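You operate a simulated robot arm through the tools that you are given. There is no shell and no other tool. Be economical: measure what you need, move in short steps, check, and stop when the job is done.

You are at the controls of a simulated robot arm. One attempt, no reset.

## Task
Gauge pad 29 and stand it in the blue slot for its reading.
Fine: knob to READ, back to OPEN before the pad comes out; leave the other pads.

It is judged by the outcome, as a careful person would: the job done as asked, and still so three seconds after it is handed in. It fails if anything else is knocked over, pushed out of place, dropped, spilled or broken.

## Robot
A 6-joint arm with a two-finger gripper on a trunk, on a base that drives. Base frame: it is fixed to the floor where the robot stands at the start and does not move with it; the origin is under the middle of the robot, x ahead of it, y to its left, z up; the surface under the hand at the start is at about z = 0.84. Readings come in m, rad, newtons and seconds.
It reaches about 1.298 m from its shoulder. Its first joint turns from -2.601 to 2.601 rad. Places, roughly: 1 mm slot of the blue rack [0.6, 0, 0.8]; 3 mm slot of the blue rack [0.6, 0, 0.8]; 5 mm slot of the blue rack [0.6, 0, 0.8]; gauge knob [0.4, 0.1, 0.9]; slot of the thickness gauge [0.4, 0.1, 0.8]. Payload 1.57 kg.
The TCP is the grasp point between the finger pads, 0.021 m short of the fingertips. In the tool frame z runs along the fingers and y along their closing line. Largest opening 0.07 m; the body of the gripper starts 0.05 m behind the TCP.
Orientation is told as [roll, pitch, yaw] about the base's x, y, z axes, in that order, counted from this pose: with the fingers straight down and closing along the base's y, the tool's x points along the base's -x, its y along +y and its z along -z.

## Interface
- The arm moves only by the tool step_arm. Its argument "commands" is a list that holds one entry, the list of rows, each a list of 7 numbers: the shift along the base's x, y, z in units of 100 mm (1.0 is 100 mm), then the turn, a rotation vector about the base's x, y, z in units of 180 degrees (1.0 is 180 degrees), then the finger opening in m, from 0 to 0.07. In form: [[[x, y, z, wx, wy, wz, hand], ...]]. A call has 1 to 20 rows; each row is the pose to reach, as a shift and turn from the pose commanded when the call began. A call with a number of a shift or a turn outside -1 to 1 is refused whole. Each row takes 0.2 s and may step no farther than 0.05 m and 0.15 rad from the row before; otherwise, or with a gripper value out of range, the whole call is refused. Where a pose cannot be reached the arm comes as near as it can. A force on the tool above 40 N (or 10 N above the force at the start of the call, whichever is more), or a blocked arm, ends the call early, and 0.2 s more pass. Each finger halts on what it meets, pressing with about 24 N; the grip force reading is that of the motor and also rises with nothing between the fingers. The clock runs only during rows and for 0.2 s after the last one: add rows that repeat a pose to give the fingers time. It gives the time, the measured TCP pose, the force on the tool (base axes), the opening and the grip force at its end, in the units of the frame above (readings bear some noise), with the torque about the TCP (base axes, N m) and any sound that the robot's microphone picked up, and new pictures: "show" is both (left out), scene, wrist or none.
- Cameras (640 x 400 px; columns grow to the right, rows downward): "scene" is now at [0.0264, 0.144, 1.8335]; the picture's right is [-0.34, -0.94, 0.00], its down [-0.75, 0.27, -0.61] and it looks along [0.57, -0.20, -0.79] (base axes); focal length 293 px, centre (320, 200). "wrist" rides on the gripper at [0.079, 0.004, -0.081] in the tool frame; the picture's right is [-0.05, 1.00, 0.00], its down [-0.67, -0.04, -0.74] and it looks along [-0.74, -0.04, 0.67] (tool axes); focal length 256 px, centre (320, 200). There is no depth. A picture from a camera that has moved, and an enlarged one, comes with that camera's place and axes in the base frame and with its lens.
- slide_trunk(by): slides the trunk up (or, below 0, down) by that many m; the arm and the scene camera ride with it, the base frame stays. It gives what a move gives, with no picture.
- roll_base(legs): drives the robot by 1 to 6 legs, each [ahead, turn to the left] in m and rad, along the robot's own axes; the way and the turn of a leg run together, so that a leg with both is an arc; at most 1.5 m and 3.142 rad a leg. The arm and the cameras ride along, it lands a little off, and it stops where it bumps. It gives what a move gives, and a new picture of the scene camera.
- pan_tilt(pan, tilt): turns the head with the scene camera to pan (to the left, within 2.705 rad either way) and tilt (down, from -0.506 to 1.204), counted from straight ahead of the robot. It gives what a move gives, and a new picture of the scene camera.
- zoom(camera, box): a new picture of the part [left, top, right, bottom] of that camera's present view, enlarged. The clock stands still meanwhile.
- sign_off(): hands the job in; it is judged then, once.

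Work in short steps. Places have to be worked out from the pictures, the camera data and where the tool is seen: move nearer, look again, correct. Check each grasp and each placing, and mend what went wrong. You have 120 turns and 260 pictures in all, those below and enlarged ones among them. Open the gripper and draw the arm clear of the work before you hand the job in, unless the task says otherwise; then end with one line.

The tools are called after ">>>" by a JSON object that holds its "method" and its "body". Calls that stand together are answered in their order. step_arm: Moves the arm, as the interface text tells. Its arguments: {"type":"object","properties":{"commands":{"type":"array","items":{"type":"array","items":{"type":"array","items":{"type":"number"}}}},"show":{"type":"string","enum":["both","scene","wrist","none"]}},"required":["commands"]} The other tools are called the same way: slide_trunk (by) slides the trunk up or down; roll_base (legs) drives the base; pan_tilt (pan, tilt) turns the head that bears the scene camera; zoom (camera, box) takes an enlarged picture of a part of a camera's view; sign_off () hands the job in.

At the start:

```text
clock: 0.0
position: [0.9253, 0.1312, 1.1751]
orientation: [0.0, 0.001, 0.008]
contact_force: [0.3, 0.3, -0.2]
moment: [0.03, -0.01, 0.0]
finger_gap: 0.0698
grip_force: 0.1
trunk travel left (down, up): [-0.857, 0.113]
robot x, y, heading: [0.0009, -0.0002, -0.004]
head pan, tilt: [-0.34, 0.916]
```

scene: 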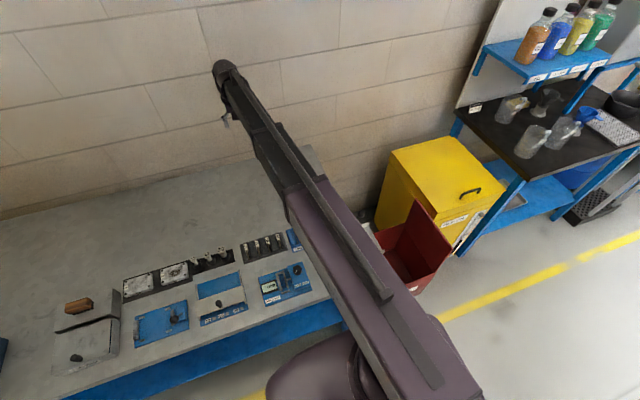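
wrist: 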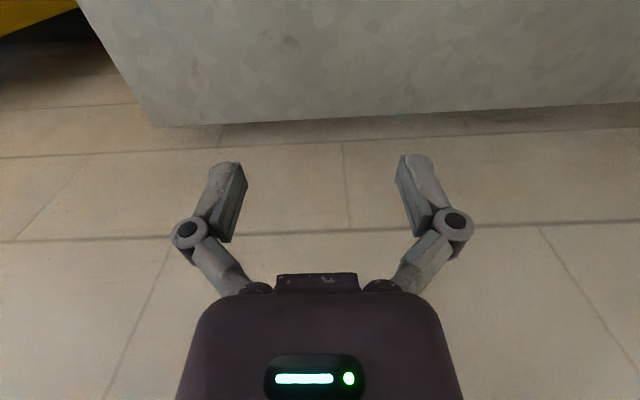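

The bench with several small devices is at the left of the scene; I zoom to identify the gauge, the rack and the pads.

>>> {"method": "zoom", "body": {"camera": "scene", "box": [40, 220, 200, 380]}}

>>> {"method": "zoom", "body": {"camera": "scene", "box": [180, 220, 340, 340]}}

```text
2.50 times, centred on (120, 300) of scene
camera zoom: at [0.0264, 0.144, 1.8335], right [-0.34, -0.94, 0.0], down [-0.75, 0.27, -0.61], along [0.57, -0.2, -0.79], focal length 732 px, centre (820, -50)
```

zoom: 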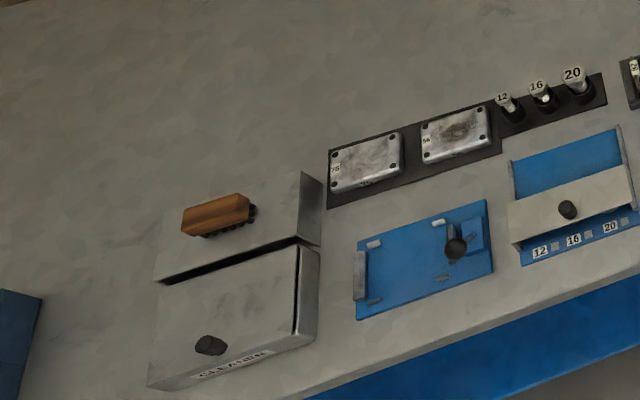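

```text
3.33 times, centred on (260, 280) of scene
camera zoom: at [0.0264, 0.144, 1.8335], right [-0.34, -0.94, 0.0], down [-0.75, 0.27, -0.61], along [0.57, -0.2, -0.79], focal length 976 px, centre (520, -67)
```

zoom: 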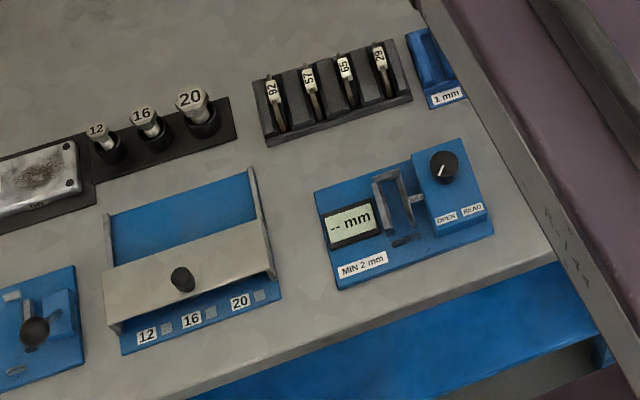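

The pads stand in a black holder near (0.6, 0.1) and the gauge is near (0.43, 0.13). The arm hides the rack and sits far forward, so I back the base up 0.3 m to bring the hand over the work.

>>> {"method": "roll_base", "body": {"legs": [[-0.3, 0]]}}

>>> {"method": "step_arm", "body": {"commands": [[[-0.5, 0.0, 0, 0, 0, 0, 0.07], [-1, 0, 0, 0, 0, 0, 0.07]]]}}

```text
clock: 2.4
position: [0.6296, 0.133, 1.1764]
orientation: [-0.001, 0.0, 0.01]
contact_force: [0.3, 0.0, 0.1]
moment: [-0.01, -0.03, 0.01]
finger_gap: 0.07
grip_force: 0.0
trunk travel left (down, up): [-0.857, 0.113]
robot x, y, heading: [-0.2983, -0.0034, -0.003]
head pan, tilt: [-0.34, 0.916]
camera scene: at [-0.2707, 0.1443, 1.8335], right [-0.33, -0.94, 0.0], down [-0.75, 0.26, -0.61], along [0.57, -0.2, -0.79], focal length 293 px, centre (320, 200)
```

scene: 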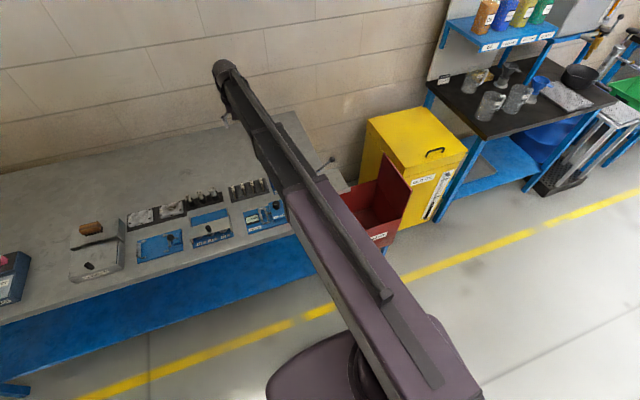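

```text
clock: 3.0
position: [0.5272, 0.1342, 1.177]
orientation: [-0.001, 0.0, 0.01]
contact_force: [0.7, -0.5, 0.0]
moment: [-0.01, -0.02, -0.01]
finger_gap: 0.0698
grip_force: 0.1
trunk travel left (down, up): [-0.857, 0.113]
robot x, y, heading: [-0.2961, -0.0009, 0.001]
head pan, tilt: [-0.34, 0.916]
camera scene: at [-0.2698, 0.1443, 1.8335], right [-0.33, -0.94, 0.0], down [-0.75, 0.26, -0.61], along [0.57, -0.2, -0.79], focal length 293 px, centre (320, 200)
camera wrist: at [0.4477, 0.1374, 1.2565], right [0.04, 1.0, 0.0], down [0.67, -0.03, 0.75], along [0.74, -0.03, -0.67], focal length 256 px, centre (320, 200)
```

scene: 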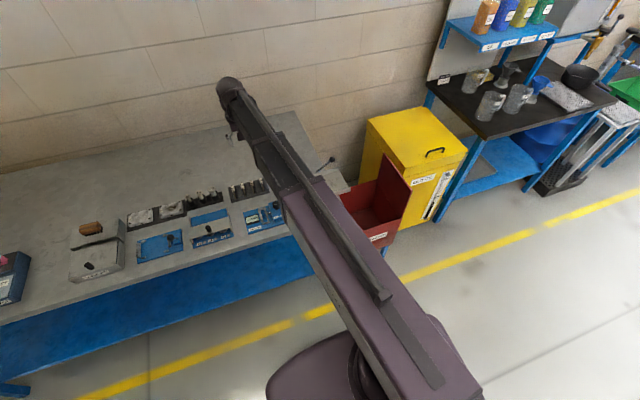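
wrist: 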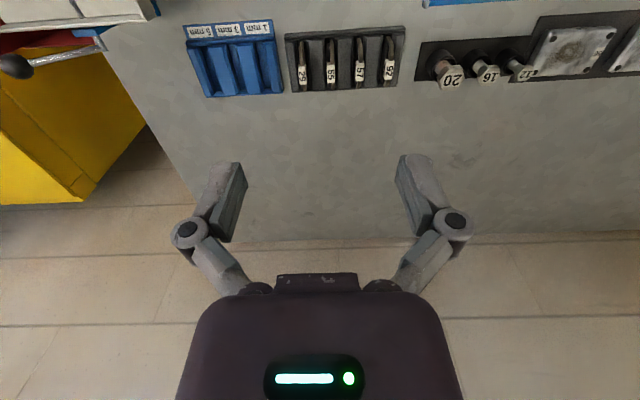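

The rack, pad holder and other items appear upside-down at the top of the wrist view. I zoom to read the labels.

>>> {"method": "zoom", "body": {"camera": "wrist", "box": [170, 0, 420, 110]}}

>>> {"method": "step_arm", "body": {"commands": [[[-0.5, -0.2, 0, 0, 0, 0, 0.07], [-1, -0.4, 0, 0, 0, 0, 0.07]]], "show": "none"}}

>>> {"method": "step_arm", "body": {"commands": [[[-0.5, 0, 0, 0, 0, 0, 0.07], [-1, 0, 0, 0, 0, 0, 0.07]]], "show": "wrist"}}

```text
2.56 times, centred on (295, 55) of wrist
camera zoom: at [0.4477, 0.1374, 1.2565], right [0.04, 1.0, 0.0], down [0.67, -0.03, 0.75], along [0.74, -0.03, -0.67], focal length 655 px, centre (384, 571)
```

zoom: 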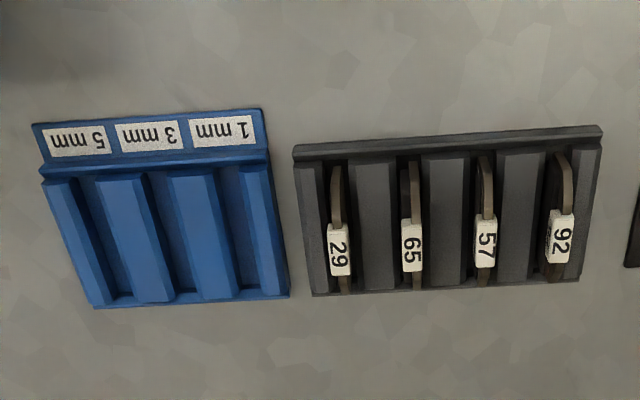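

```text
refused: row 1 steps farther than a row can; nothing moved
```

```text
clock: 3.6
position: [0.4262, 0.1345, 1.1761]
orientation: [-0.001, -0.001, 0.01]
contact_force: [-0.3, 0.2, -0.9]
moment: [-0.05, 0.0, 0.01]
finger_gap: 0.0699
grip_force: 0.1
trunk travel left (down, up): [-0.857, 0.113]
robot x, y, heading: [-0.2978, -0.0032, 0.006]
head pan, tilt: [-0.34, 0.916]
camera wrist: at [0.3474, 0.1381, 1.2565], right [0.04, 1.0, 0.0], down [0.67, -0.03, 0.75], along [0.74, -0.03, -0.67], focal length 256 px, centre (320, 200)
```

wrist: 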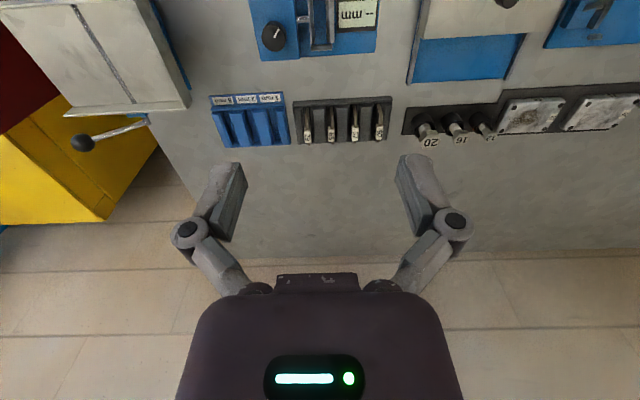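

Pad 29 is the one next to the blue rack (y≈0.11), and the 1/3/5 mm slots are labelled right to left in this inverted view. I go back and lower toward the gauge for a good look.

>>> {"method": "step_arm", "body": {"commands": [[[-0.5, 0, 0, 0, 0, 0, 0.07], [-1, 0, 0, 0, 0, 0, 0.07]]], "show": "none"}}

>>> {"method": "step_arm", "body": {"commands": [[[-0.4, 0, 0, 0, 0, 0, 0.07], [-0.8, 0, -0.2, 0, 0, 0, 0.07]]], "show": "wrist"}}

>>> {"method": "zoom", "body": {"camera": "wrist", "box": [200, 0, 420, 140]}}

```text
clock: 4.2
position: [0.327, 0.1353, 1.1759]
orientation: [0.0, 0.001, 0.008]
contact_force: [-1.3, -0.8, 0.4]
moment: [0.03, -0.01, 0.01]
finger_gap: 0.0697
grip_force: 0.1
trunk travel left (down, up): [-0.857, 0.113]
robot x, y, heading: [-0.2937, 0.0022, 0.002]
head pan, tilt: [-0.34, 0.916]
```

```text
clock: 4.8
position: [0.2468, 0.1365, 1.1758]
orientation: [0.0, -0.001, 0.008]
contact_force: [-0.7, 0.6, 1.0]
moment: [-0.01, 0.02, -0.01]
finger_gap: 0.07
grip_force: 0.0
out of reach, approached as far as the arm can: row 2
trunk travel left (down, up): [-0.857, 0.113]
robot x, y, heading: [-0.2965, -0.0018, 0.003]
head pan, tilt: [-0.34, 0.916]
camera wrist: at [0.1663, 0.1401, 1.2565], right [0.04, 1.0, 0.0], down [0.67, -0.03, 0.75], along [0.74, -0.03, -0.67], focal length 256 px, centre (320, 200)
```

wrist: 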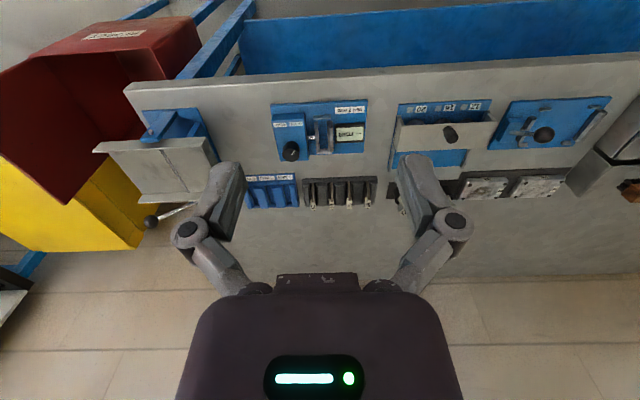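

```text
2.86 times, centred on (310, 70) of wrist
camera zoom: at [0.1663, 0.1401, 1.2565], right [0.04, 1.0, 0.0], down [0.67, -0.03, 0.75], along [0.74, -0.03, -0.67], focal length 731 px, centre (349, 571)
```

zoom: 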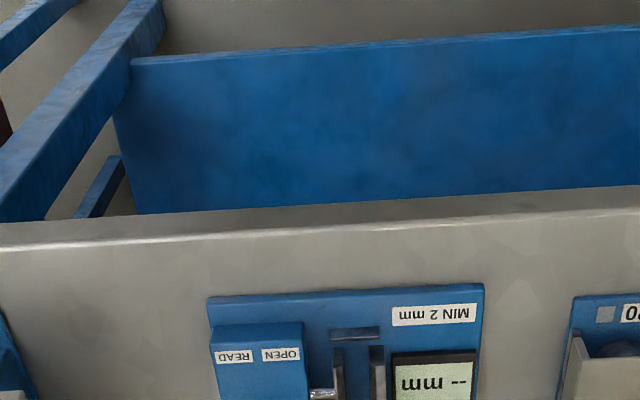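

Now zoom on the gauge itself and the pads, plus the red box's label.

>>> {"method": "zoom", "body": {"camera": "wrist", "box": [240, 95, 390, 215]}}

>>> {"method": "pan_tilt", "body": {"pan": 0.0, "tilt": 0.85}}

```text
3.33 times, centred on (315, 155) of wrist
camera zoom: at [0.1663, 0.1401, 1.2565], right [0.04, 1.0, 0.0], down [0.67, -0.03, 0.75], along [0.74, -0.03, -0.67], focal length 853 px, centre (337, 350)
```

zoom: 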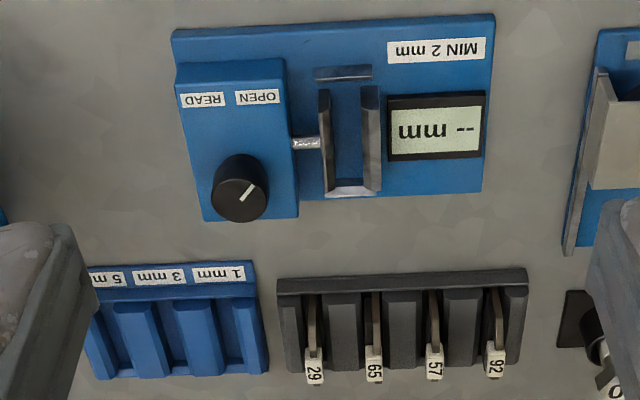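

```text
clock: 5.6
position: [0.2474, 0.135, 1.1762]
orientation: [0.0, 0.001, 0.01]
contact_force: [0.3, 0.4, -0.4]
moment: [0.02, 0.02, -0.02]
finger_gap: 0.0701
grip_force: 0.0
trunk travel left (down, up): [-0.857, 0.113]
robot x, y, heading: [-0.2944, -0.0011, 0.0]
head pan, tilt: [0.0, 0.85]
camera scene: at [-0.2619, 0.1692, 1.8385], right [0.0, -1.0, 0.0], down [-0.75, 0.0, -0.66], along [0.66, 0.0, -0.75], focal length 293 px, centre (320, 200)
```

scene: 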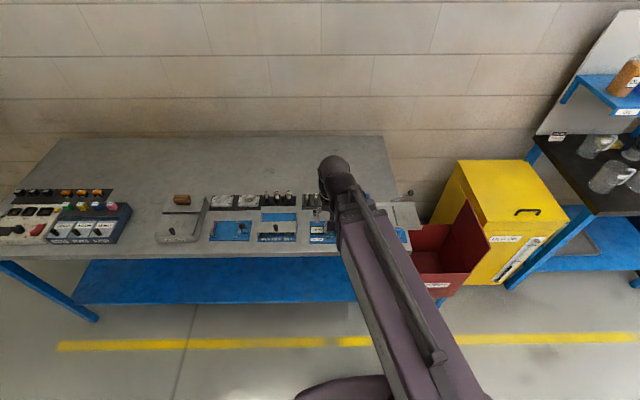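

The knob now points to OPEN (toward −x,+y), and READ lies about 90° counter-clockwise from above. The gauge slot is near (0.433, 0.137) with the knob near (0.43, 0.08). I move over pad 29 for a closer look.

>>> {"method": "step_arm", "body": {"commands": [[[0.45, 0, 0, 0, 0, 0, 0.07], [0.9, 0, 0, 0, 0, 0, 0.07]]], "show": "none"}}

>>> {"method": "step_arm", "body": {"commands": [[[0.45, 0, 0, 0, 0, 0, 0.07], [0.9, 0, 0, 0, 0, 0, 0.07]]], "show": "none"}}

>>> {"method": "step_arm", "body": {"commands": [[[0.35, -0.1, -0.2, 0, 0, 0, 0.07], [0.7, -0.25, -0.5, 0, 0, 0, 0.07], [0.9, -0.25, -0.9, 0, 0, 0, 0.07]]], "show": "wrist"}}

```text
clock: 6.2
position: [0.3396, 0.1364, 1.1747]
orientation: [-0.001, 0.001, 0.01]
contact_force: [0.5, 0.0, 0.8]
moment: [0.0, 0.05, 0.01]
finger_gap: 0.0701
grip_force: 0.1
trunk travel left (down, up): [-0.857, 0.113]
robot x, y, heading: [-0.2975, -0.0024, 0.004]
head pan, tilt: [0.0, 0.85]
```

```text
clock: 6.8
position: [0.4294, 0.1329, 1.1748]
orientation: [0.002, 0.0, 0.009]
contact_force: [-0.9, 0.5, 0.0]
moment: [-0.01, 0.0, 0.04]
finger_gap: 0.0701
grip_force: 0.1
trunk travel left (down, up): [-0.857, 0.113]
robot x, y, heading: [-0.2977, 0.0018, -0.001]
head pan, tilt: [0.0, 0.85]
```

```text
clock: 7.6
position: [0.522, 0.1078, 1.1762]
orientation: [0.0, 0.001, 0.009]
contact_force: [-0.2, 1.2, 0.1]
moment: [-0.01, -0.05, -0.01]
finger_gap: 0.0697
grip_force: 0.0
out of reach, approached as far as the arm can: row 1, 2, 3
trunk travel left (down, up): [-0.857, 0.113]
robot x, y, heading: [-0.2964, 0.0002, -0.001]
head pan, tilt: [0.0, 0.85]
camera wrist: at [0.4417, 0.112, 1.2559], right [0.04, 1.0, 0.0], down [0.67, -0.03, 0.74], along [0.74, -0.03, -0.67], focal length 256 px, centre (320, 200)
```

wrist: 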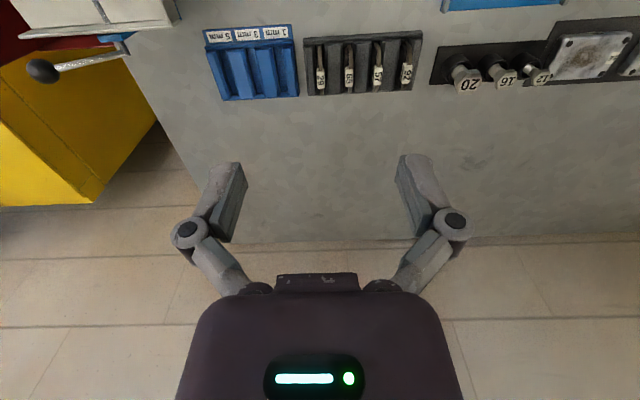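

The arm won't go lower at this trunk height, so I slide the trunk down 0.18 m, which puts the TCP at about z=1.0, clear of the pads.

>>> {"method": "slide_trunk", "body": {"by": -0.18}}

>>> {"method": "step_arm", "body": {"commands": [[[0.1, 0, 0, 0, 0, 0, 0.07]]], "show": "wrist"}}

>>> {"method": "zoom", "body": {"camera": "wrist", "box": [200, 0, 440, 150]}}

```text
clock: 9.6
position: [0.5217, 0.1077, 0.9964]
orientation: [-0.001, -0.001, 0.011]
contact_force: [0.0, 0.4, -0.6]
moment: [0.01, 0.01, -0.01]
finger_gap: 0.0697
grip_force: 0.0
trunk travel left (down, up): [-0.677, 0.293]
robot x, y, heading: [-0.2973, -0.0032, 0.005]
head pan, tilt: [0.0, 0.85]
```

```text
clock: 10.0
position: [0.5302, 0.1077, 0.9964]
orientation: [0.0, -0.001, 0.009]
contact_force: [-0.1, 0.6, -0.3]
moment: [0.01, -0.03, 0.01]
finger_gap: 0.0701
grip_force: 0.0
trunk travel left (down, up): [-0.677, 0.293]
robot x, y, heading: [-0.2994, 0.0012, 0.0]
head pan, tilt: [0.0, 0.85]
camera wrist: at [0.4502, 0.1116, 1.0763], right [0.04, 1.0, 0.0], down [0.67, -0.03, 0.74], along [0.74, -0.03, -0.67], focal length 256 px, centre (320, 200)
```

wrist: 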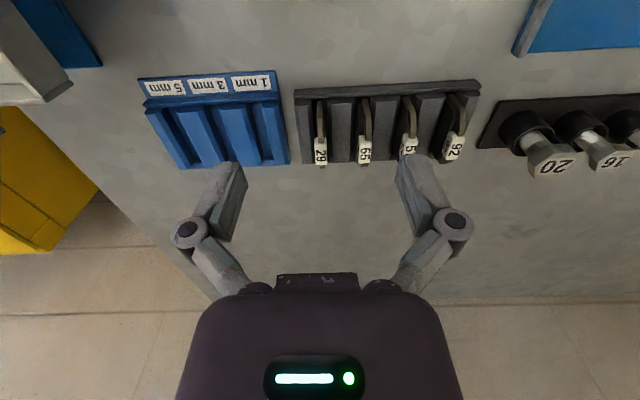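

```text
2.67 times, centred on (320, 75) of wrist
camera zoom: at [0.4502, 0.1116, 1.0763], right [0.04, 1.0, 0.0], down [0.67, -0.03, 0.74], along [0.74, -0.03, -0.67], focal length 683 px, centre (320, 533)
```

zoom: 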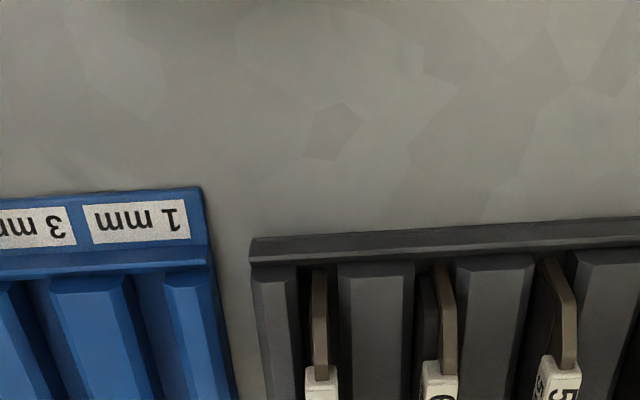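

>>> {"method": "zoom", "body": {"camera": "wrist", "box": [130, 60, 480, 200]}}

>>> {"method": "zoom", "body": {"camera": "wrist", "box": [270, 70, 400, 180]}}

```text
1.83 times, centred on (305, 130) of wrist
camera zoom: at [0.4502, 0.1116, 1.0763], right [0.04, 1.0, 0.0], down [0.67, -0.03, 0.74], along [0.74, -0.03, -0.67], focal length 468 px, centre (347, 328)
```

zoom: 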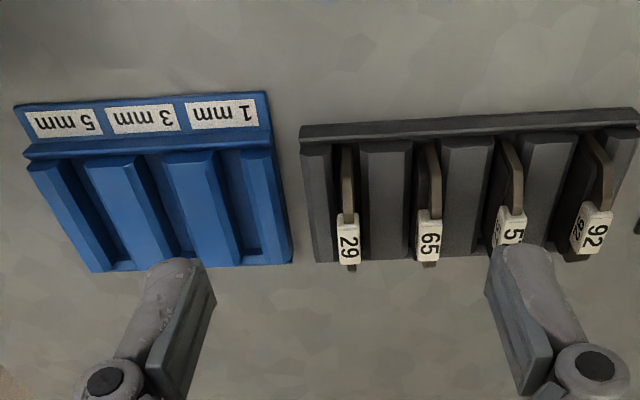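

```text
3.64 times, centred on (335, 125) of wrist
camera zoom: at [0.4502, 0.1116, 1.0763], right [0.04, 1.0, 0.0], down [0.67, -0.03, 0.74], along [0.74, -0.03, -0.67], focal length 931 px, centre (266, 473)
```

zoom: 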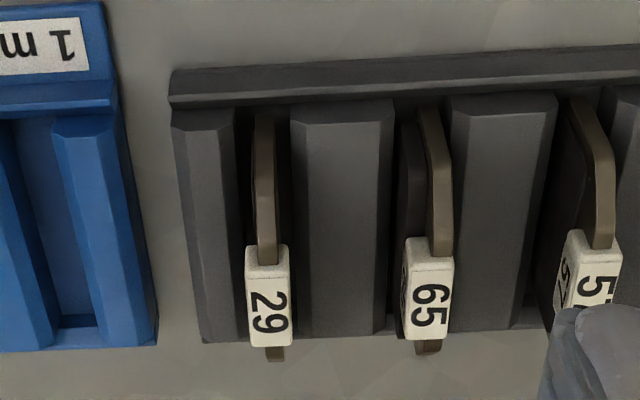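

Pad 29's tag is about (0.59, 0.107), top near z≈0.9, about 11 mm wide across y. I check heights from the scene camera before going down.

>>> {"method": "pan_tilt", "body": {"pan": 0.0, "tilt": 0.7}}

```text
clock: 10.7
position: [0.5297, 0.108, 0.9959]
orientation: [-0.001, 0.0, 0.012]
contact_force: [-0.5, 0.5, 0.0]
moment: [0.01, 0.02, -0.01]
finger_gap: 0.0701
grip_force: 0.1
trunk travel left (down, up): [-0.677, 0.293]
robot x, y, heading: [-0.2941, -0.0024, -0.01]
head pan, tilt: [0.0, 0.7]
camera scene: at [-0.2549, 0.1693, 1.6707], right [0.0, -1.0, 0.0], down [-0.64, 0.0, -0.76], along [0.76, 0.0, -0.64], focal length 293 px, centre (320, 200)
```

scene: 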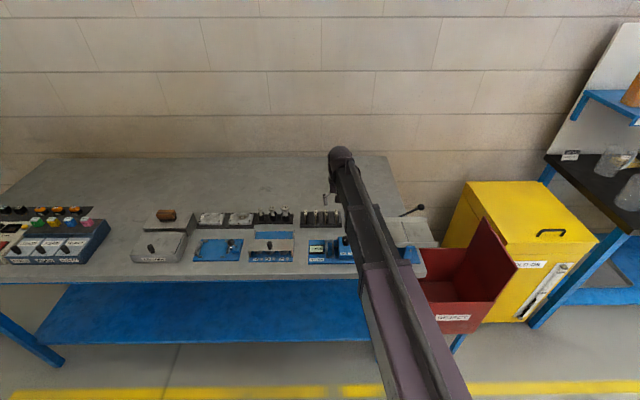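

>>> {"method": "zoom", "body": {"camera": "scene", "box": [290, 190, 370, 270]}}

```text
5.00 times, centred on (330, 230) of scene
camera zoom: at [-0.2549, 0.1693, 1.6707], right [0.0, -1.0, 0.0], down [-0.64, 0.0, -0.76], along [0.76, 0.0, -0.64], focal length 1464 px, centre (270, 50)
```

zoom: 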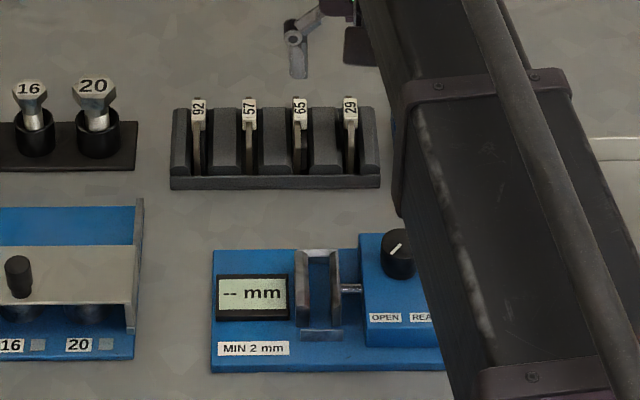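

I now have good geometry: y≈0.108, tag top z between 0.90 and 0.93. I move to above the tag with a narrow opening and look.

>>> {"method": "step_arm", "body": {"commands": [[[0.25, 0, 0, 0, 0, 0, 0.04], [0.45, 0, -0.2, 0, 0, 0, 0.034], [0.45, 0, -0.4, 0, 0, 0, 0.034]]], "show": "wrist"}}

>>> {"method": "zoom", "body": {"camera": "wrist", "box": [240, 60, 400, 200]}}

>>> {"method": "zoom", "body": {"camera": "scene", "box": [290, 190, 370, 270]}}

```text
clock: 11.5
position: [0.5754, 0.1078, 0.9959]
orientation: [0.003, 0.0, 0.011]
contact_force: [0.1, -0.7, -0.1]
moment: [-0.01, 0.0, 0.02]
finger_gap: 0.034
grip_force: 0.2
out of reach, approached as far as the arm can: row 2, 3
trunk travel left (down, up): [-0.677, 0.293]
robot x, y, heading: [-0.2957, 0.0011, 0.003]
head pan, tilt: [0.0, 0.7]
camera wrist: at [0.4944, 0.1116, 1.0764], right [0.04, 1.0, 0.0], down [0.67, -0.03, 0.74], along [0.74, -0.03, -0.67], focal length 256 px, centre (320, 200)
```

wrist: 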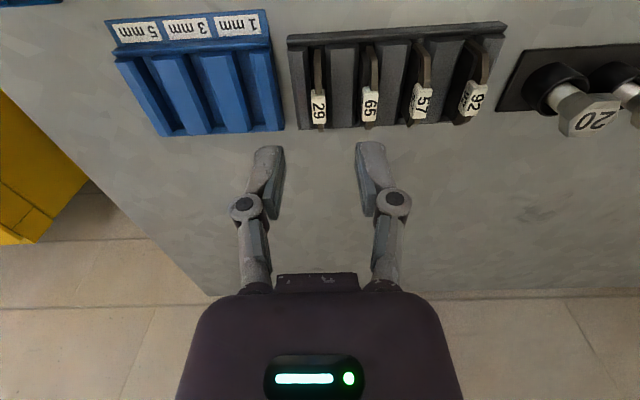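

```text
2.86 times, centred on (320, 130) of wrist
camera zoom: at [0.4944, 0.1116, 1.0764], right [0.04, 1.0, 0.0], down [0.67, -0.03, 0.74], along [0.74, -0.03, -0.67], focal length 731 px, centre (320, 400)
```

zoom: 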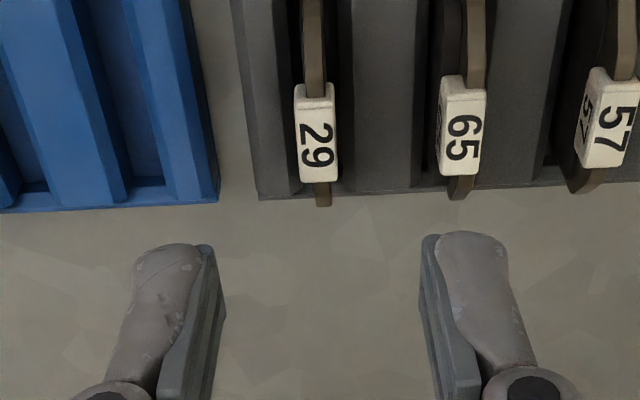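

```text
5.00 times, centred on (330, 230) of scene
camera zoom: at [-0.2551, 0.1693, 1.6708], right [0.0, -1.0, 0.0], down [-0.64, 0.0, -0.77], along [0.77, 0.0, -0.64], focal length 1464 px, centre (270, 50)
```

zoom: 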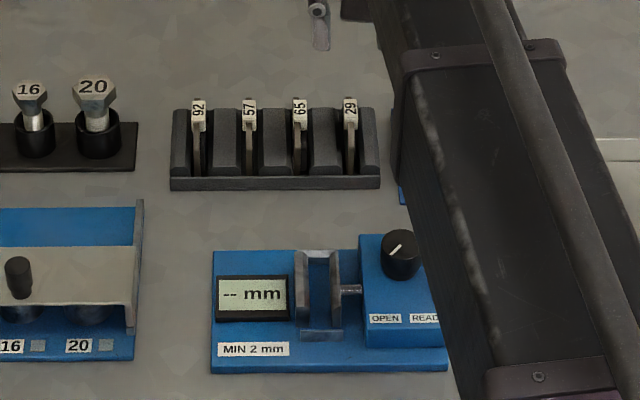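

Triangulation puts the tag top at about (0.597, 0.107, 0.887). The arm is at its lower limit, so I raise it 0.1 m over x=0.597 and slide the trunk down 0.15 m to gain range.

>>> {"method": "step_arm", "body": {"commands": [[[0.1, 0, 0.3, 0, 0, 0, 0.034], [0.21, -0.01, 0.6, 0, 0, 0, 0.034], [0.21, -0.01, 0.95, 0, 0, 0, 0.034]]], "show": "none"}}

>>> {"method": "slide_trunk", "body": {"by": -0.15}}

>>> {"method": "zoom", "body": {"camera": "wrist", "box": [240, 40, 400, 180]}}

>>> {"method": "zoom", "body": {"camera": "scene", "box": [290, 150, 370, 230]}}

```text
clock: 12.3
position: [0.5887, 0.1068, 0.9948]
orientation: [0.0, -0.001, 0.012]
contact_force: [-0.3, -0.1, 0.4]
moment: [0.01, 0.03, 0.01]
finger_gap: 0.0337
grip_force: 0.1
out of reach, approached as far as the arm can: row 1, 2, 3
trunk travel left (down, up): [-0.677, 0.293]
robot x, y, heading: [-0.294, -0.0007, 0.006]
head pan, tilt: [0.0, 0.7]
```

```text
clock: 13.6
position: [0.5865, 0.1068, 0.8823]
orientation: [0.0, -0.009, 0.01]
contact_force: [5.7, -2.1, 54.2]
moment: [0.1, 0.24, 0.2]
finger_gap: 0.0265
grip_force: 24.8
trunk travel left (down, up): [-0.559, 0.411]
robot x, y, heading: [-0.2955, -0.0025, 0.0]
head pan, tilt: [0.0, 0.7]
stopped: the force on the tool passed its limit at 200 N (the readings are from after the stop); the commanded pose is now the measured one
```

```text
2.86 times, centred on (320, 110) of wrist
camera zoom: at [0.507, 0.1114, 0.962], right [0.04, 1.0, 0.0], down [0.66, -0.03, 0.75], along [0.75, -0.03, -0.66], focal length 731 px, centre (320, 457)
```

zoom: 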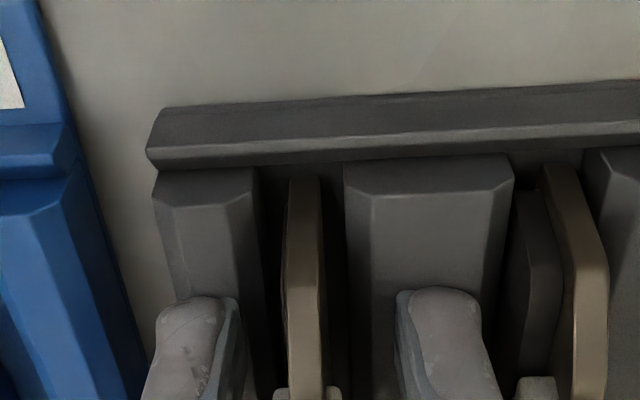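

```text
5.00 times, centred on (330, 190) of scene
camera zoom: at [-0.2607, 0.1685, 1.5536], right [0.0, -1.0, 0.0], down [-0.64, 0.0, -0.77], along [0.77, 0.0, -0.64], focal length 1464 px, centre (270, 250)
```

zoom: 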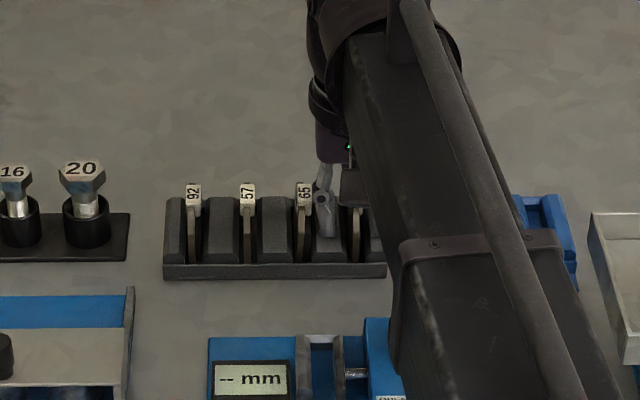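

The trunk provides all vertical motion here (the arm did not rise), and my chained slide pressed the fingertips onto the holder dividers (top z≈0.861). I raise the trunk immediately and inspect for harm.

>>> {"method": "slide_trunk", "body": {"by": 0.08}}

>>> {"method": "step_arm", "body": {"commands": [[[0, 0, 0, 0, 0, 0, 0.034]]], "show": "wrist"}}

>>> {"method": "zoom", "body": {"camera": "wrist", "box": [230, 0, 450, 160]}}

```text
clock: 14.7
position: [0.5907, 0.1089, 0.9583]
orientation: [0.002, -0.004, 0.011]
contact_force: [0.8, 0.4, -0.4]
moment: [-0.01, -0.02, 0.0]
finger_gap: 0.034
grip_force: 0.1
trunk travel left (down, up): [-0.639, 0.331]
robot x, y, heading: [-0.2953, -0.0009, -0.004]
head pan, tilt: [0.0, 0.7]
```

```text
clock: 15.1
position: [0.5903, 0.1084, 0.9571]
orientation: [0.002, -0.004, 0.011]
contact_force: [-0.1, -0.6, 0.5]
moment: [0.0, 0.0, 0.0]
finger_gap: 0.0338
grip_force: 0.2
trunk travel left (down, up): [-0.639, 0.331]
robot x, y, heading: [-0.2954, -0.0023, 0.0]
head pan, tilt: [0.0, 0.7]
camera wrist: at [0.51, 0.1122, 1.0381], right [0.04, 1.0, 0.0], down [0.66, -0.03, 0.75], along [0.75, -0.03, -0.66], focal length 256 px, centre (320, 200)
```

wrist: 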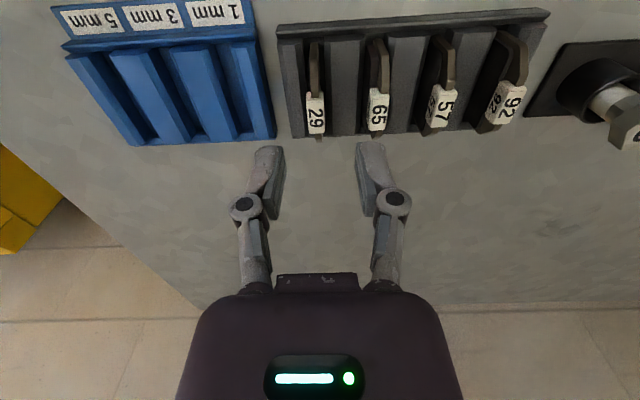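

```text
2.50 times, centred on (340, 80) of wrist
camera zoom: at [0.51, 0.1122, 1.0381], right [0.04, 1.0, 0.0], down [0.66, -0.03, 0.75], along [0.75, -0.03, -0.66], focal length 640 px, centre (270, 500)
```

zoom: 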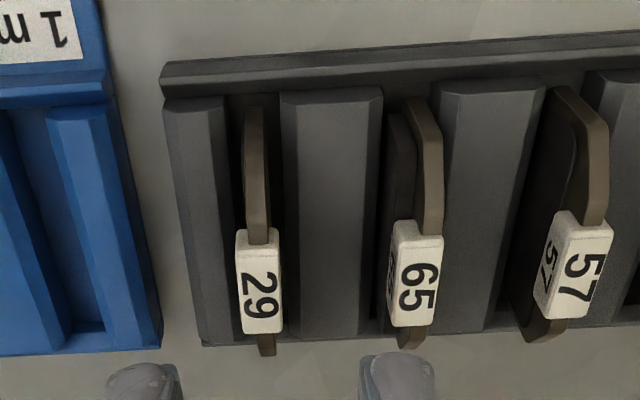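

Nothing moved; pad 29 still stands. I adjust to x≈0.597, y≈0.106 and slide down partway to check alignment.

>>> {"method": "step_arm", "body": {"commands": [[[0.07, -0.025, 0, 0, 0, 0, 0.032]]], "show": "none"}}

>>> {"method": "slide_trunk", "body": {"by": -0.04}}

>>> {"method": "zoom", "body": {"camera": "wrist", "box": [230, 0, 410, 180]}}

```text
clock: 15.5
position: [0.5969, 0.106, 0.9578]
orientation: [0.001, -0.002, 0.01]
contact_force: [0.3, -0.3, 1.0]
moment: [0.02, 0.03, -0.01]
finger_gap: 0.032
grip_force: 0.1
trunk travel left (down, up): [-0.639, 0.331]
robot x, y, heading: [-0.2926, 0.0035, -0.001]
head pan, tilt: [0.0, 0.7]
```

```text
clock: 16.4
position: [0.5965, 0.1059, 0.9178]
orientation: [0.002, -0.002, 0.01]
contact_force: [-0.1, -0.5, 0.1]
moment: [-0.01, 0.02, 0.01]
finger_gap: 0.0322
grip_force: 0.1
trunk travel left (down, up): [-0.599, 0.371]
robot x, y, heading: [-0.2944, 0.0014, 0.002]
head pan, tilt: [0.0, 0.7]
```

```text
2.22 times, centred on (320, 90) of wrist
camera zoom: at [0.5167, 0.1097, 0.9982], right [0.04, 1.0, 0.0], down [0.66, -0.03, 0.75], along [0.75, -0.03, -0.66], focal length 569 px, centre (320, 444)
```

zoom: 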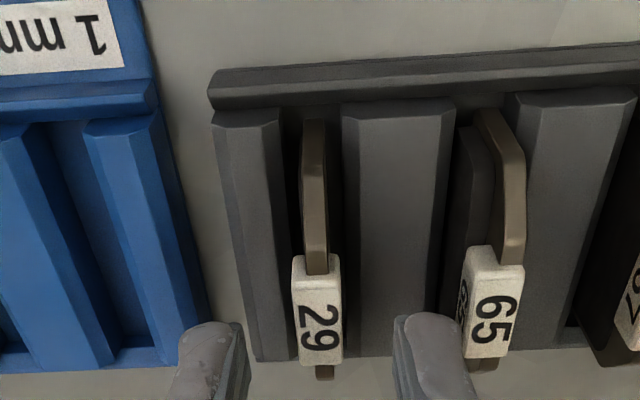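

The tag is centred between the fingers. I narrow to 26 mm and go down 29 mm (fingertips ≈0.868, just above the dividers).

>>> {"method": "step_arm", "body": {"commands": [[[0, 0, 0, 0, 0, 0, 0.026]]], "show": "none"}}

>>> {"method": "slide_trunk", "body": {"by": -0.029}}

>>> {"method": "zoom", "body": {"camera": "wrist", "box": [230, 0, 410, 180]}}

>>> {"method": "zoom", "body": {"camera": "scene", "box": [290, 150, 370, 230]}}

```text
clock: 16.8
position: [0.5976, 0.1051, 0.9177]
orientation: [0.001, -0.004, 0.01]
contact_force: [0.6, -0.1, -1.2]
moment: [0.01, 0.03, -0.03]
finger_gap: 0.0258
grip_force: 0.1
trunk travel left (down, up): [-0.599, 0.371]
robot x, y, heading: [-0.2989, -0.004, 0.001]
head pan, tilt: [0.0, 0.7]
```

```text
clock: 17.5
position: [0.5971, 0.106, 0.8889]
orientation: [0.004, -0.003, 0.01]
contact_force: [0.0, -0.1, -0.1]
moment: [0.02, -0.01, 0.03]
finger_gap: 0.0261
grip_force: 0.1
trunk travel left (down, up): [-0.57, 0.4]
robot x, y, heading: [-0.2966, 0.0003, 0.003]
head pan, tilt: [0.0, 0.7]
```

```text
2.22 times, centred on (320, 90) of wrist
camera zoom: at [0.5168, 0.1097, 0.9691], right [0.04, 1.0, 0.0], down [0.66, -0.03, 0.75], along [0.75, -0.03, -0.66], focal length 569 px, centre (320, 444)
```

zoom: 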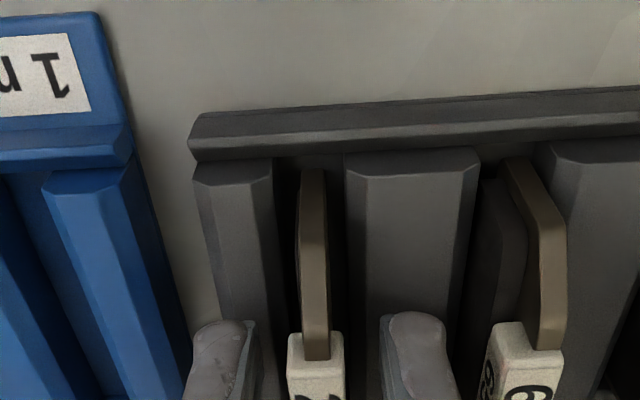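

```text
5.00 times, centred on (330, 190) of scene
camera zoom: at [-0.2549, 0.1692, 1.5638], right [0.0, -1.0, 0.0], down [-0.64, 0.0, -0.77], along [0.77, 0.0, -0.64], focal length 1464 px, centre (270, 250)
```

zoom: 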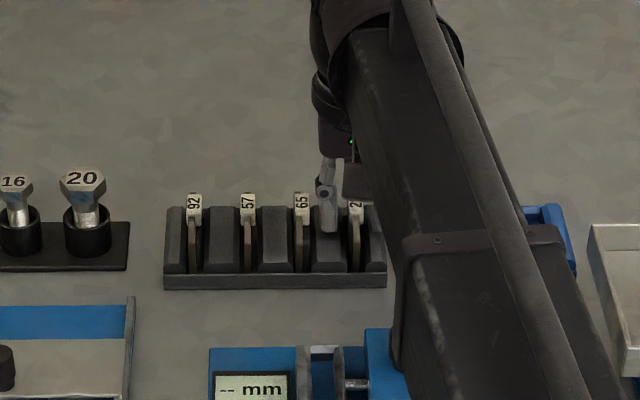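

The fingers straddle the tag with no contact, so I close on it.

>>> {"method": "step_arm", "body": {"commands": [[[0, 0, 0, 0, 0, 0, 0.014], [0, 0, 0, 0, 0, 0, 0.004], [0, 0, 0, 0, 0, 0, 0.004]]], "show": "wrist"}}

```text
clock: 18.3
position: [0.5965, 0.1061, 0.889]
orientation: [0.003, -0.003, 0.01]
contact_force: [0.1, -1.0, 0.5]
moment: [-0.06, 0.0, -0.02]
finger_gap: 0.0098
grip_force: 24.6
trunk travel left (down, up): [-0.57, 0.4]
robot x, y, heading: [-0.294, -0.0022, 0.001]
head pan, tilt: [0.0, 0.7]
camera wrist: at [0.5168, 0.1097, 0.9691], right [0.04, 1.0, 0.0], down [0.66, -0.03, 0.75], along [0.75, -0.03, -0.66], focal length 256 px, centre (320, 200)
```

wrist: 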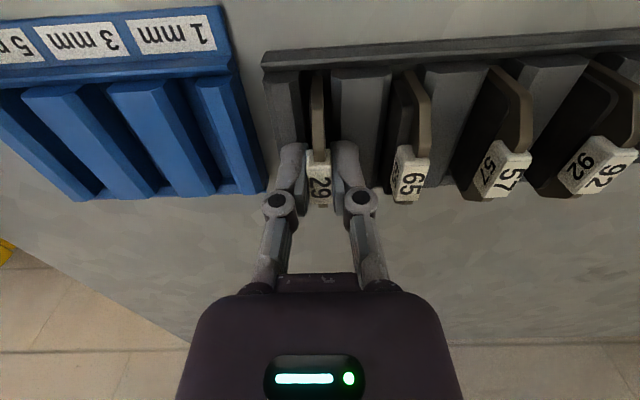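

The tag is gripped at a 9.8 mm gap with 24.6 N. I lift 0.12 m.

>>> {"method": "slide_trunk", "body": {"by": 0.12}}

>>> {"method": "zoom", "body": {"camera": "wrist", "box": [200, 0, 440, 200]}}

>>> {"method": "zoom", "body": {"camera": "scene", "box": [290, 150, 370, 230]}}

```text
clock: 19.8
position: [0.5964, 0.1059, 1.0094]
orientation: [0.002, -0.003, 0.011]
contact_force: [-0.5, 0.3, -1.1]
moment: [-0.03, 0.01, 0.04]
finger_gap: 0.0098
grip_force: 23.7
trunk travel left (down, up): [-0.69, 0.28]
robot x, y, heading: [-0.2952, -0.0027, 0.001]
head pan, tilt: [0.0, 0.7]
```

```text
2.00 times, centred on (320, 100) of wrist
camera zoom: at [0.517, 0.1098, 1.0889], right [0.04, 1.0, 0.0], down [0.66, -0.03, 0.75], along [0.75, -0.03, -0.66], focal length 512 px, centre (320, 400)
```

zoom: 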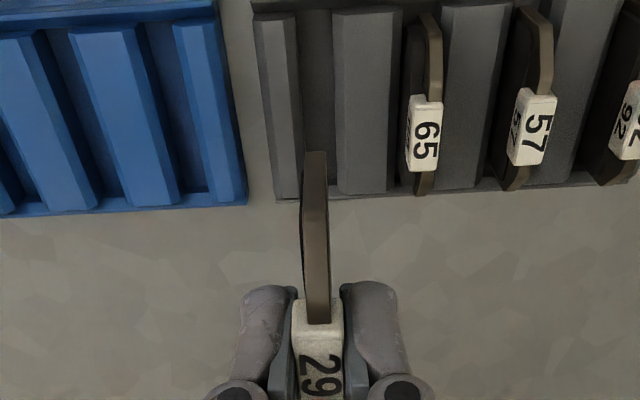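

```text
5.00 times, centred on (330, 190) of scene
camera zoom: at [-0.2545, 0.1694, 1.6837], right [0.0, -1.0, 0.0], down [-0.64, 0.0, -0.76], along [0.76, 0.0, -0.64], focal length 1464 px, centre (270, 250)
```

zoom: 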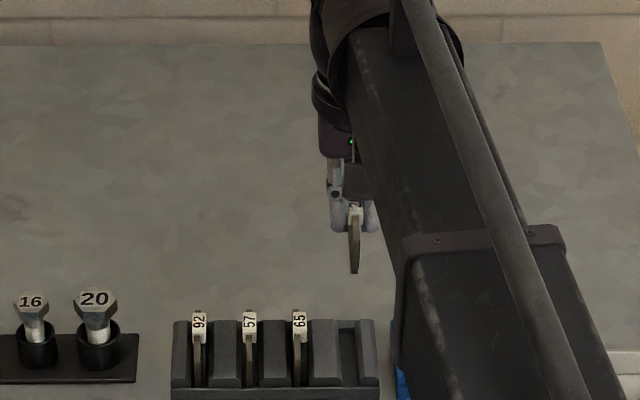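

Pad 29 is held firmly and hangs straight; its bottom is about 43 mm below the TCP. I retreat at this height to get a clear wrist view of the gauge.

>>> {"method": "step_arm", "body": {"commands": [[[-0.45, 0.1, 0, 0, 0, 0, 0.004], [-0.9, 0.2, 0, 0, 0, 0, 0.004]]], "show": "none"}}

>>> {"method": "step_arm", "body": {"commands": [[[-0.45, 0.2, 0, 0, 0, 0, 0.004], [-0.9, 0.4, 0, 0, 0, 0, 0.004]]], "show": "none"}}

>>> {"method": "step_arm", "body": {"commands": [[[-0.45, 0.0, 0, 0, 0, 0, 0.004], [-0.9, 0.0, 0, 0, 0, 0, 0.004]]], "show": "both"}}

```text
clock: 20.4
position: [0.5073, 0.1246, 1.0094]
orientation: [0.003, -0.005, 0.01]
contact_force: [-0.1, 0.6, -0.2]
moment: [0.0, -0.01, 0.03]
finger_gap: 0.0096
grip_force: 24.2
trunk travel left (down, up): [-0.69, 0.28]
robot x, y, heading: [-0.296, 0.0004, 0.002]
head pan, tilt: [0.0, 0.7]
```

```text
clock: 21.0
position: [0.4177, 0.1665, 1.0089]
orientation: [0.003, -0.003, 0.008]
contact_force: [0.4, 0.4, -1.1]
moment: [0.0, 0.01, 0.0]
finger_gap: 0.0098
grip_force: 23.3
trunk travel left (down, up): [-0.69, 0.28]
robot x, y, heading: [-0.2931, -0.0003, 0.003]
head pan, tilt: [0.0, 0.7]
```

```text
clock: 21.6
position: [0.3264, 0.1655, 1.0093]
orientation: [0.002, -0.003, 0.01]
contact_force: [0.3, 0.2, -0.5]
moment: [-0.02, -0.03, 0.0]
finger_gap: 0.0095
grip_force: 23.9
trunk travel left (down, up): [-0.69, 0.28]
robot x, y, heading: [-0.2943, 0.0025, 0.002]
head pan, tilt: [0.0, 0.7]
camera scene: at [-0.2554, 0.1694, 1.6838], right [0.0, -1.0, 0.0], down [-0.64, 0.0, -0.77], along [0.77, 0.0, -0.64], focal length 293 px, centre (320, 200)
camera wrist: at [0.2458, 0.1697, 1.0893], right [0.04, 1.0, 0.0], down [0.66, -0.03, 0.75], along [0.75, -0.03, -0.66], focal length 256 px, centre (320, 200)
```

scene: 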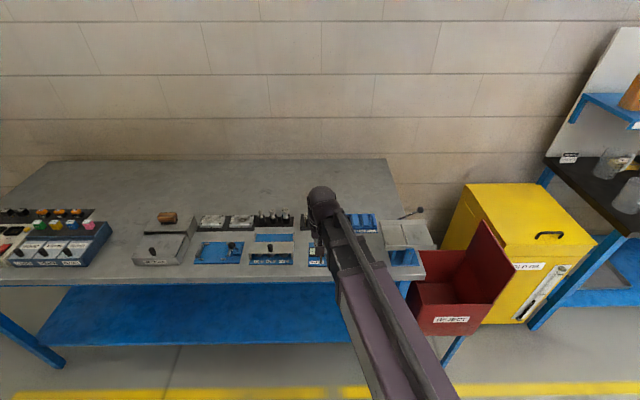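
wrist: 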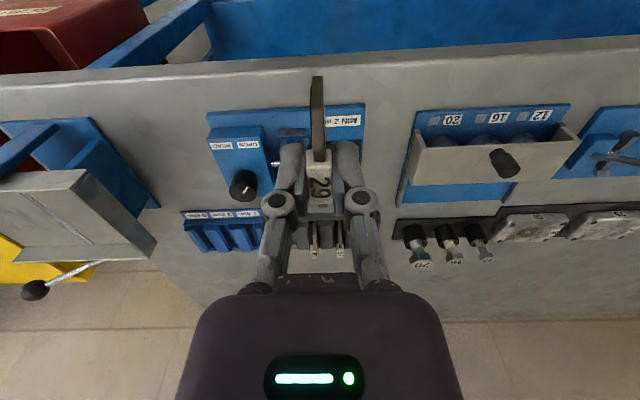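

The fingers hide the gauge slot; I shift 80 mm to +y for a clear view of it.

>>> {"method": "step_arm", "body": {"commands": [[[0.05, 0.4, 0, 0, 0, 0, 0.004], [0.1, 0.8, 0, 0, 0, 0, 0.004]]], "show": "none"}}

>>> {"method": "zoom", "body": {"camera": "wrist", "box": [110, 70, 290, 220]}}

>>> {"method": "zoom", "body": {"camera": "scene", "box": [290, 200, 370, 280]}}

```text
clock: 22.2
position: [0.339, 0.248, 1.0075]
orientation: [0.001, -0.003, 0.01]
contact_force: [0.6, -0.3, -1.1]
moment: [-0.03, -0.03, -0.01]
finger_gap: 0.0098
grip_force: 24.0
trunk travel left (down, up): [-0.69, 0.28]
robot x, y, heading: [-0.2948, -0.0009, -0.002]
head pan, tilt: [0.0, 0.7]
```

```text
2.67 times, centred on (200, 145) of wrist
camera zoom: at [0.2583, 0.2524, 1.0889], right [0.04, 1.0, 0.0], down [0.66, -0.03, 0.75], along [0.75, -0.03, -0.66], focal length 683 px, centre (640, 347)
```

zoom: 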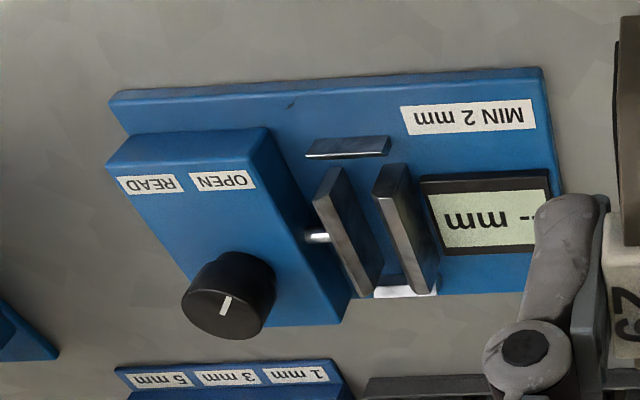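

```text
5.00 times, centred on (330, 240) of scene
camera zoom: at [-0.2547, 0.17, 1.6837], right [0.0, -1.0, 0.0], down [-0.64, 0.0, -0.76], along [0.76, 0.0, -0.64], focal length 1464 px, centre (270, 0)
```

zoom: 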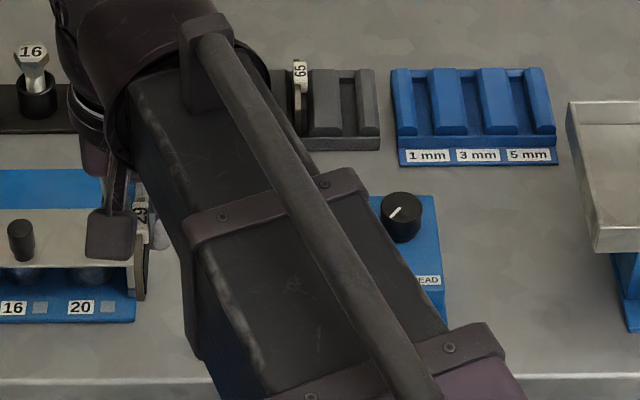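

The gauge slot lies between two upright walls with a plunger from the knob side. I bring the pad above it, near (0.428, 0.134), still at z≈1.01, and compare pad edge to slot in the wrist view.

>>> {"method": "step_arm", "body": {"commands": [[[0.2, -0.4, 0, 0, 0, 0, 0.004], [0.4, -0.8, 0, 0, 0, 0, 0.004]]], "show": "none"}}

>>> {"method": "step_arm", "body": {"commands": [[[0.25, -0.2, 0, 0, 0, 0, 0.004], [0.49, -0.34, 0, 0, 0, 0, 0.004]]], "show": "none"}}

>>> {"method": "zoom", "body": {"camera": "wrist", "box": [220, 0, 420, 160]}}

>>> {"method": "zoom", "body": {"camera": "scene", "box": [290, 200, 370, 280]}}

```text
clock: 22.8
position: [0.3776, 0.1652, 1.0088]
orientation: [0.004, -0.003, 0.01]
contact_force: [0.6, 0.0, -0.6]
moment: [0.04, -0.03, -0.02]
finger_gap: 0.0099
grip_force: 24.6
trunk travel left (down, up): [-0.69, 0.28]
robot x, y, heading: [-0.293, 0.0, -0.001]
head pan, tilt: [0.0, 0.7]
```

```text
clock: 23.4
position: [0.4258, 0.132, 1.0085]
orientation: [0.0, -0.003, 0.011]
contact_force: [-0.4, 0.5, -1.4]
moment: [-0.01, 0.0, 0.01]
finger_gap: 0.0095
grip_force: 24.1
trunk travel left (down, up): [-0.69, 0.28]
robot x, y, heading: [-0.2973, -0.0028, -0.001]
head pan, tilt: [0.0, 0.7]
```

```text
2.50 times, centred on (320, 80) of wrist
camera zoom: at [0.3467, 0.1355, 1.089], right [0.04, 1.0, 0.0], down [0.66, -0.03, 0.75], along [0.75, -0.03, -0.66], focal length 640 px, centre (320, 500)
```

zoom: 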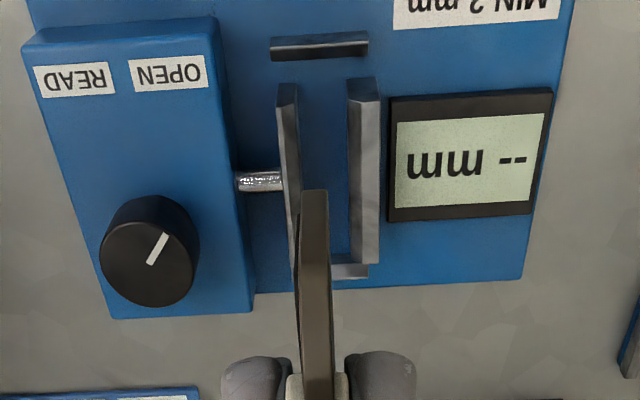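

```text
5.00 times, centred on (330, 240) of scene
camera zoom: at [-0.2544, 0.1689, 1.6838], right [0.0, -1.0, 0.0], down [-0.64, 0.0, -0.76], along [0.76, 0.0, -0.64], focal length 1464 px, centre (270, 0)
```

zoom: 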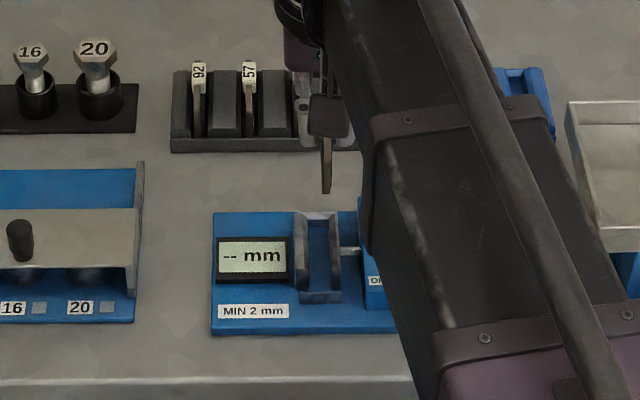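

Knob points clearly at OPEN. The slot centre is y≈0.134 with x from about 0.403 to 0.457. I shift +2 mm in y and +3 mm in x, and slide down 65 mm to just above the walls.

>>> {"method": "step_arm", "body": {"commands": [[[0.03, 0.02, 0, 0, 0, 0, 0.004]]], "show": "none"}}

>>> {"method": "slide_trunk", "body": {"by": -0.065}}

>>> {"method": "zoom", "body": {"camera": "wrist", "box": [220, 0, 420, 160]}}

>>> {"method": "zoom", "body": {"camera": "scene", "box": [300, 170, 360, 230]}}

```text
clock: 23.8
position: [0.4295, 0.1348, 1.0081]
orientation: [0.003, -0.003, 0.01]
contact_force: [0.0, 0.1, -1.0]
moment: [-0.01, 0.02, -0.05]
finger_gap: 0.0098
grip_force: 24.3
trunk travel left (down, up): [-0.69, 0.28]
robot x, y, heading: [-0.296, -0.0035, -0.001]
head pan, tilt: [0.0, 0.7]
```

```text
clock: 24.8
position: [0.4299, 0.1344, 0.9435]
orientation: [0.002, -0.003, 0.012]
contact_force: [0.9, 0.5, -0.7]
moment: [-0.02, -0.01, -0.03]
finger_gap: 0.0097
grip_force: 24.8
trunk travel left (down, up): [-0.625, 0.345]
robot x, y, heading: [-0.2964, -0.0036, -0.001]
head pan, tilt: [0.0, 0.7]
```

```text
2.50 times, centred on (320, 80) of wrist
camera zoom: at [0.3488, 0.138, 1.0241], right [0.04, 1.0, 0.0], down [0.66, -0.03, 0.75], along [0.75, -0.03, -0.66], focal length 640 px, centre (320, 500)
```

zoom: 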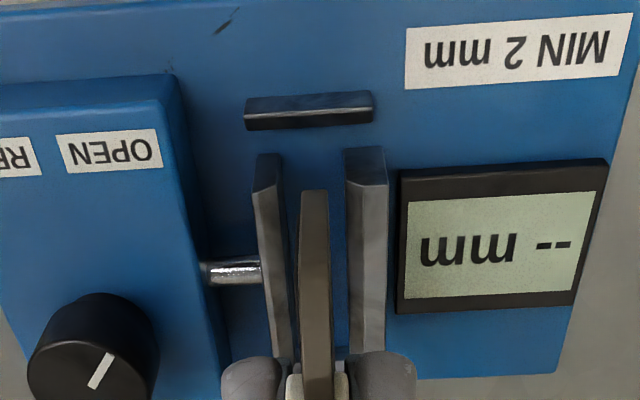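

```text
6.67 times, centred on (330, 200) of scene
camera zoom: at [-0.2548, 0.1692, 1.6188], right [0.0, -1.0, 0.0], down [-0.64, 0.0, -0.76], along [0.76, 0.0, -0.64], focal length 1951 px, centre (253, 200)
```

zoom: 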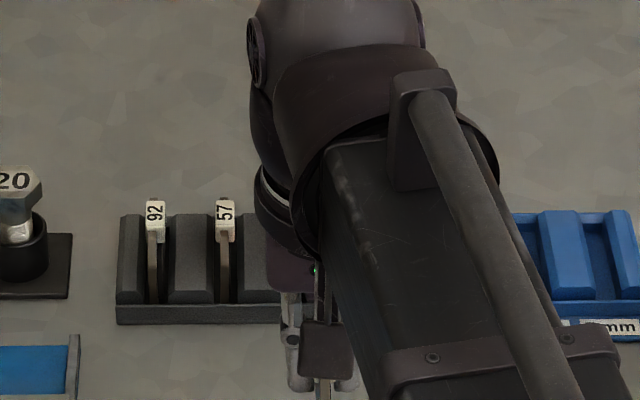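

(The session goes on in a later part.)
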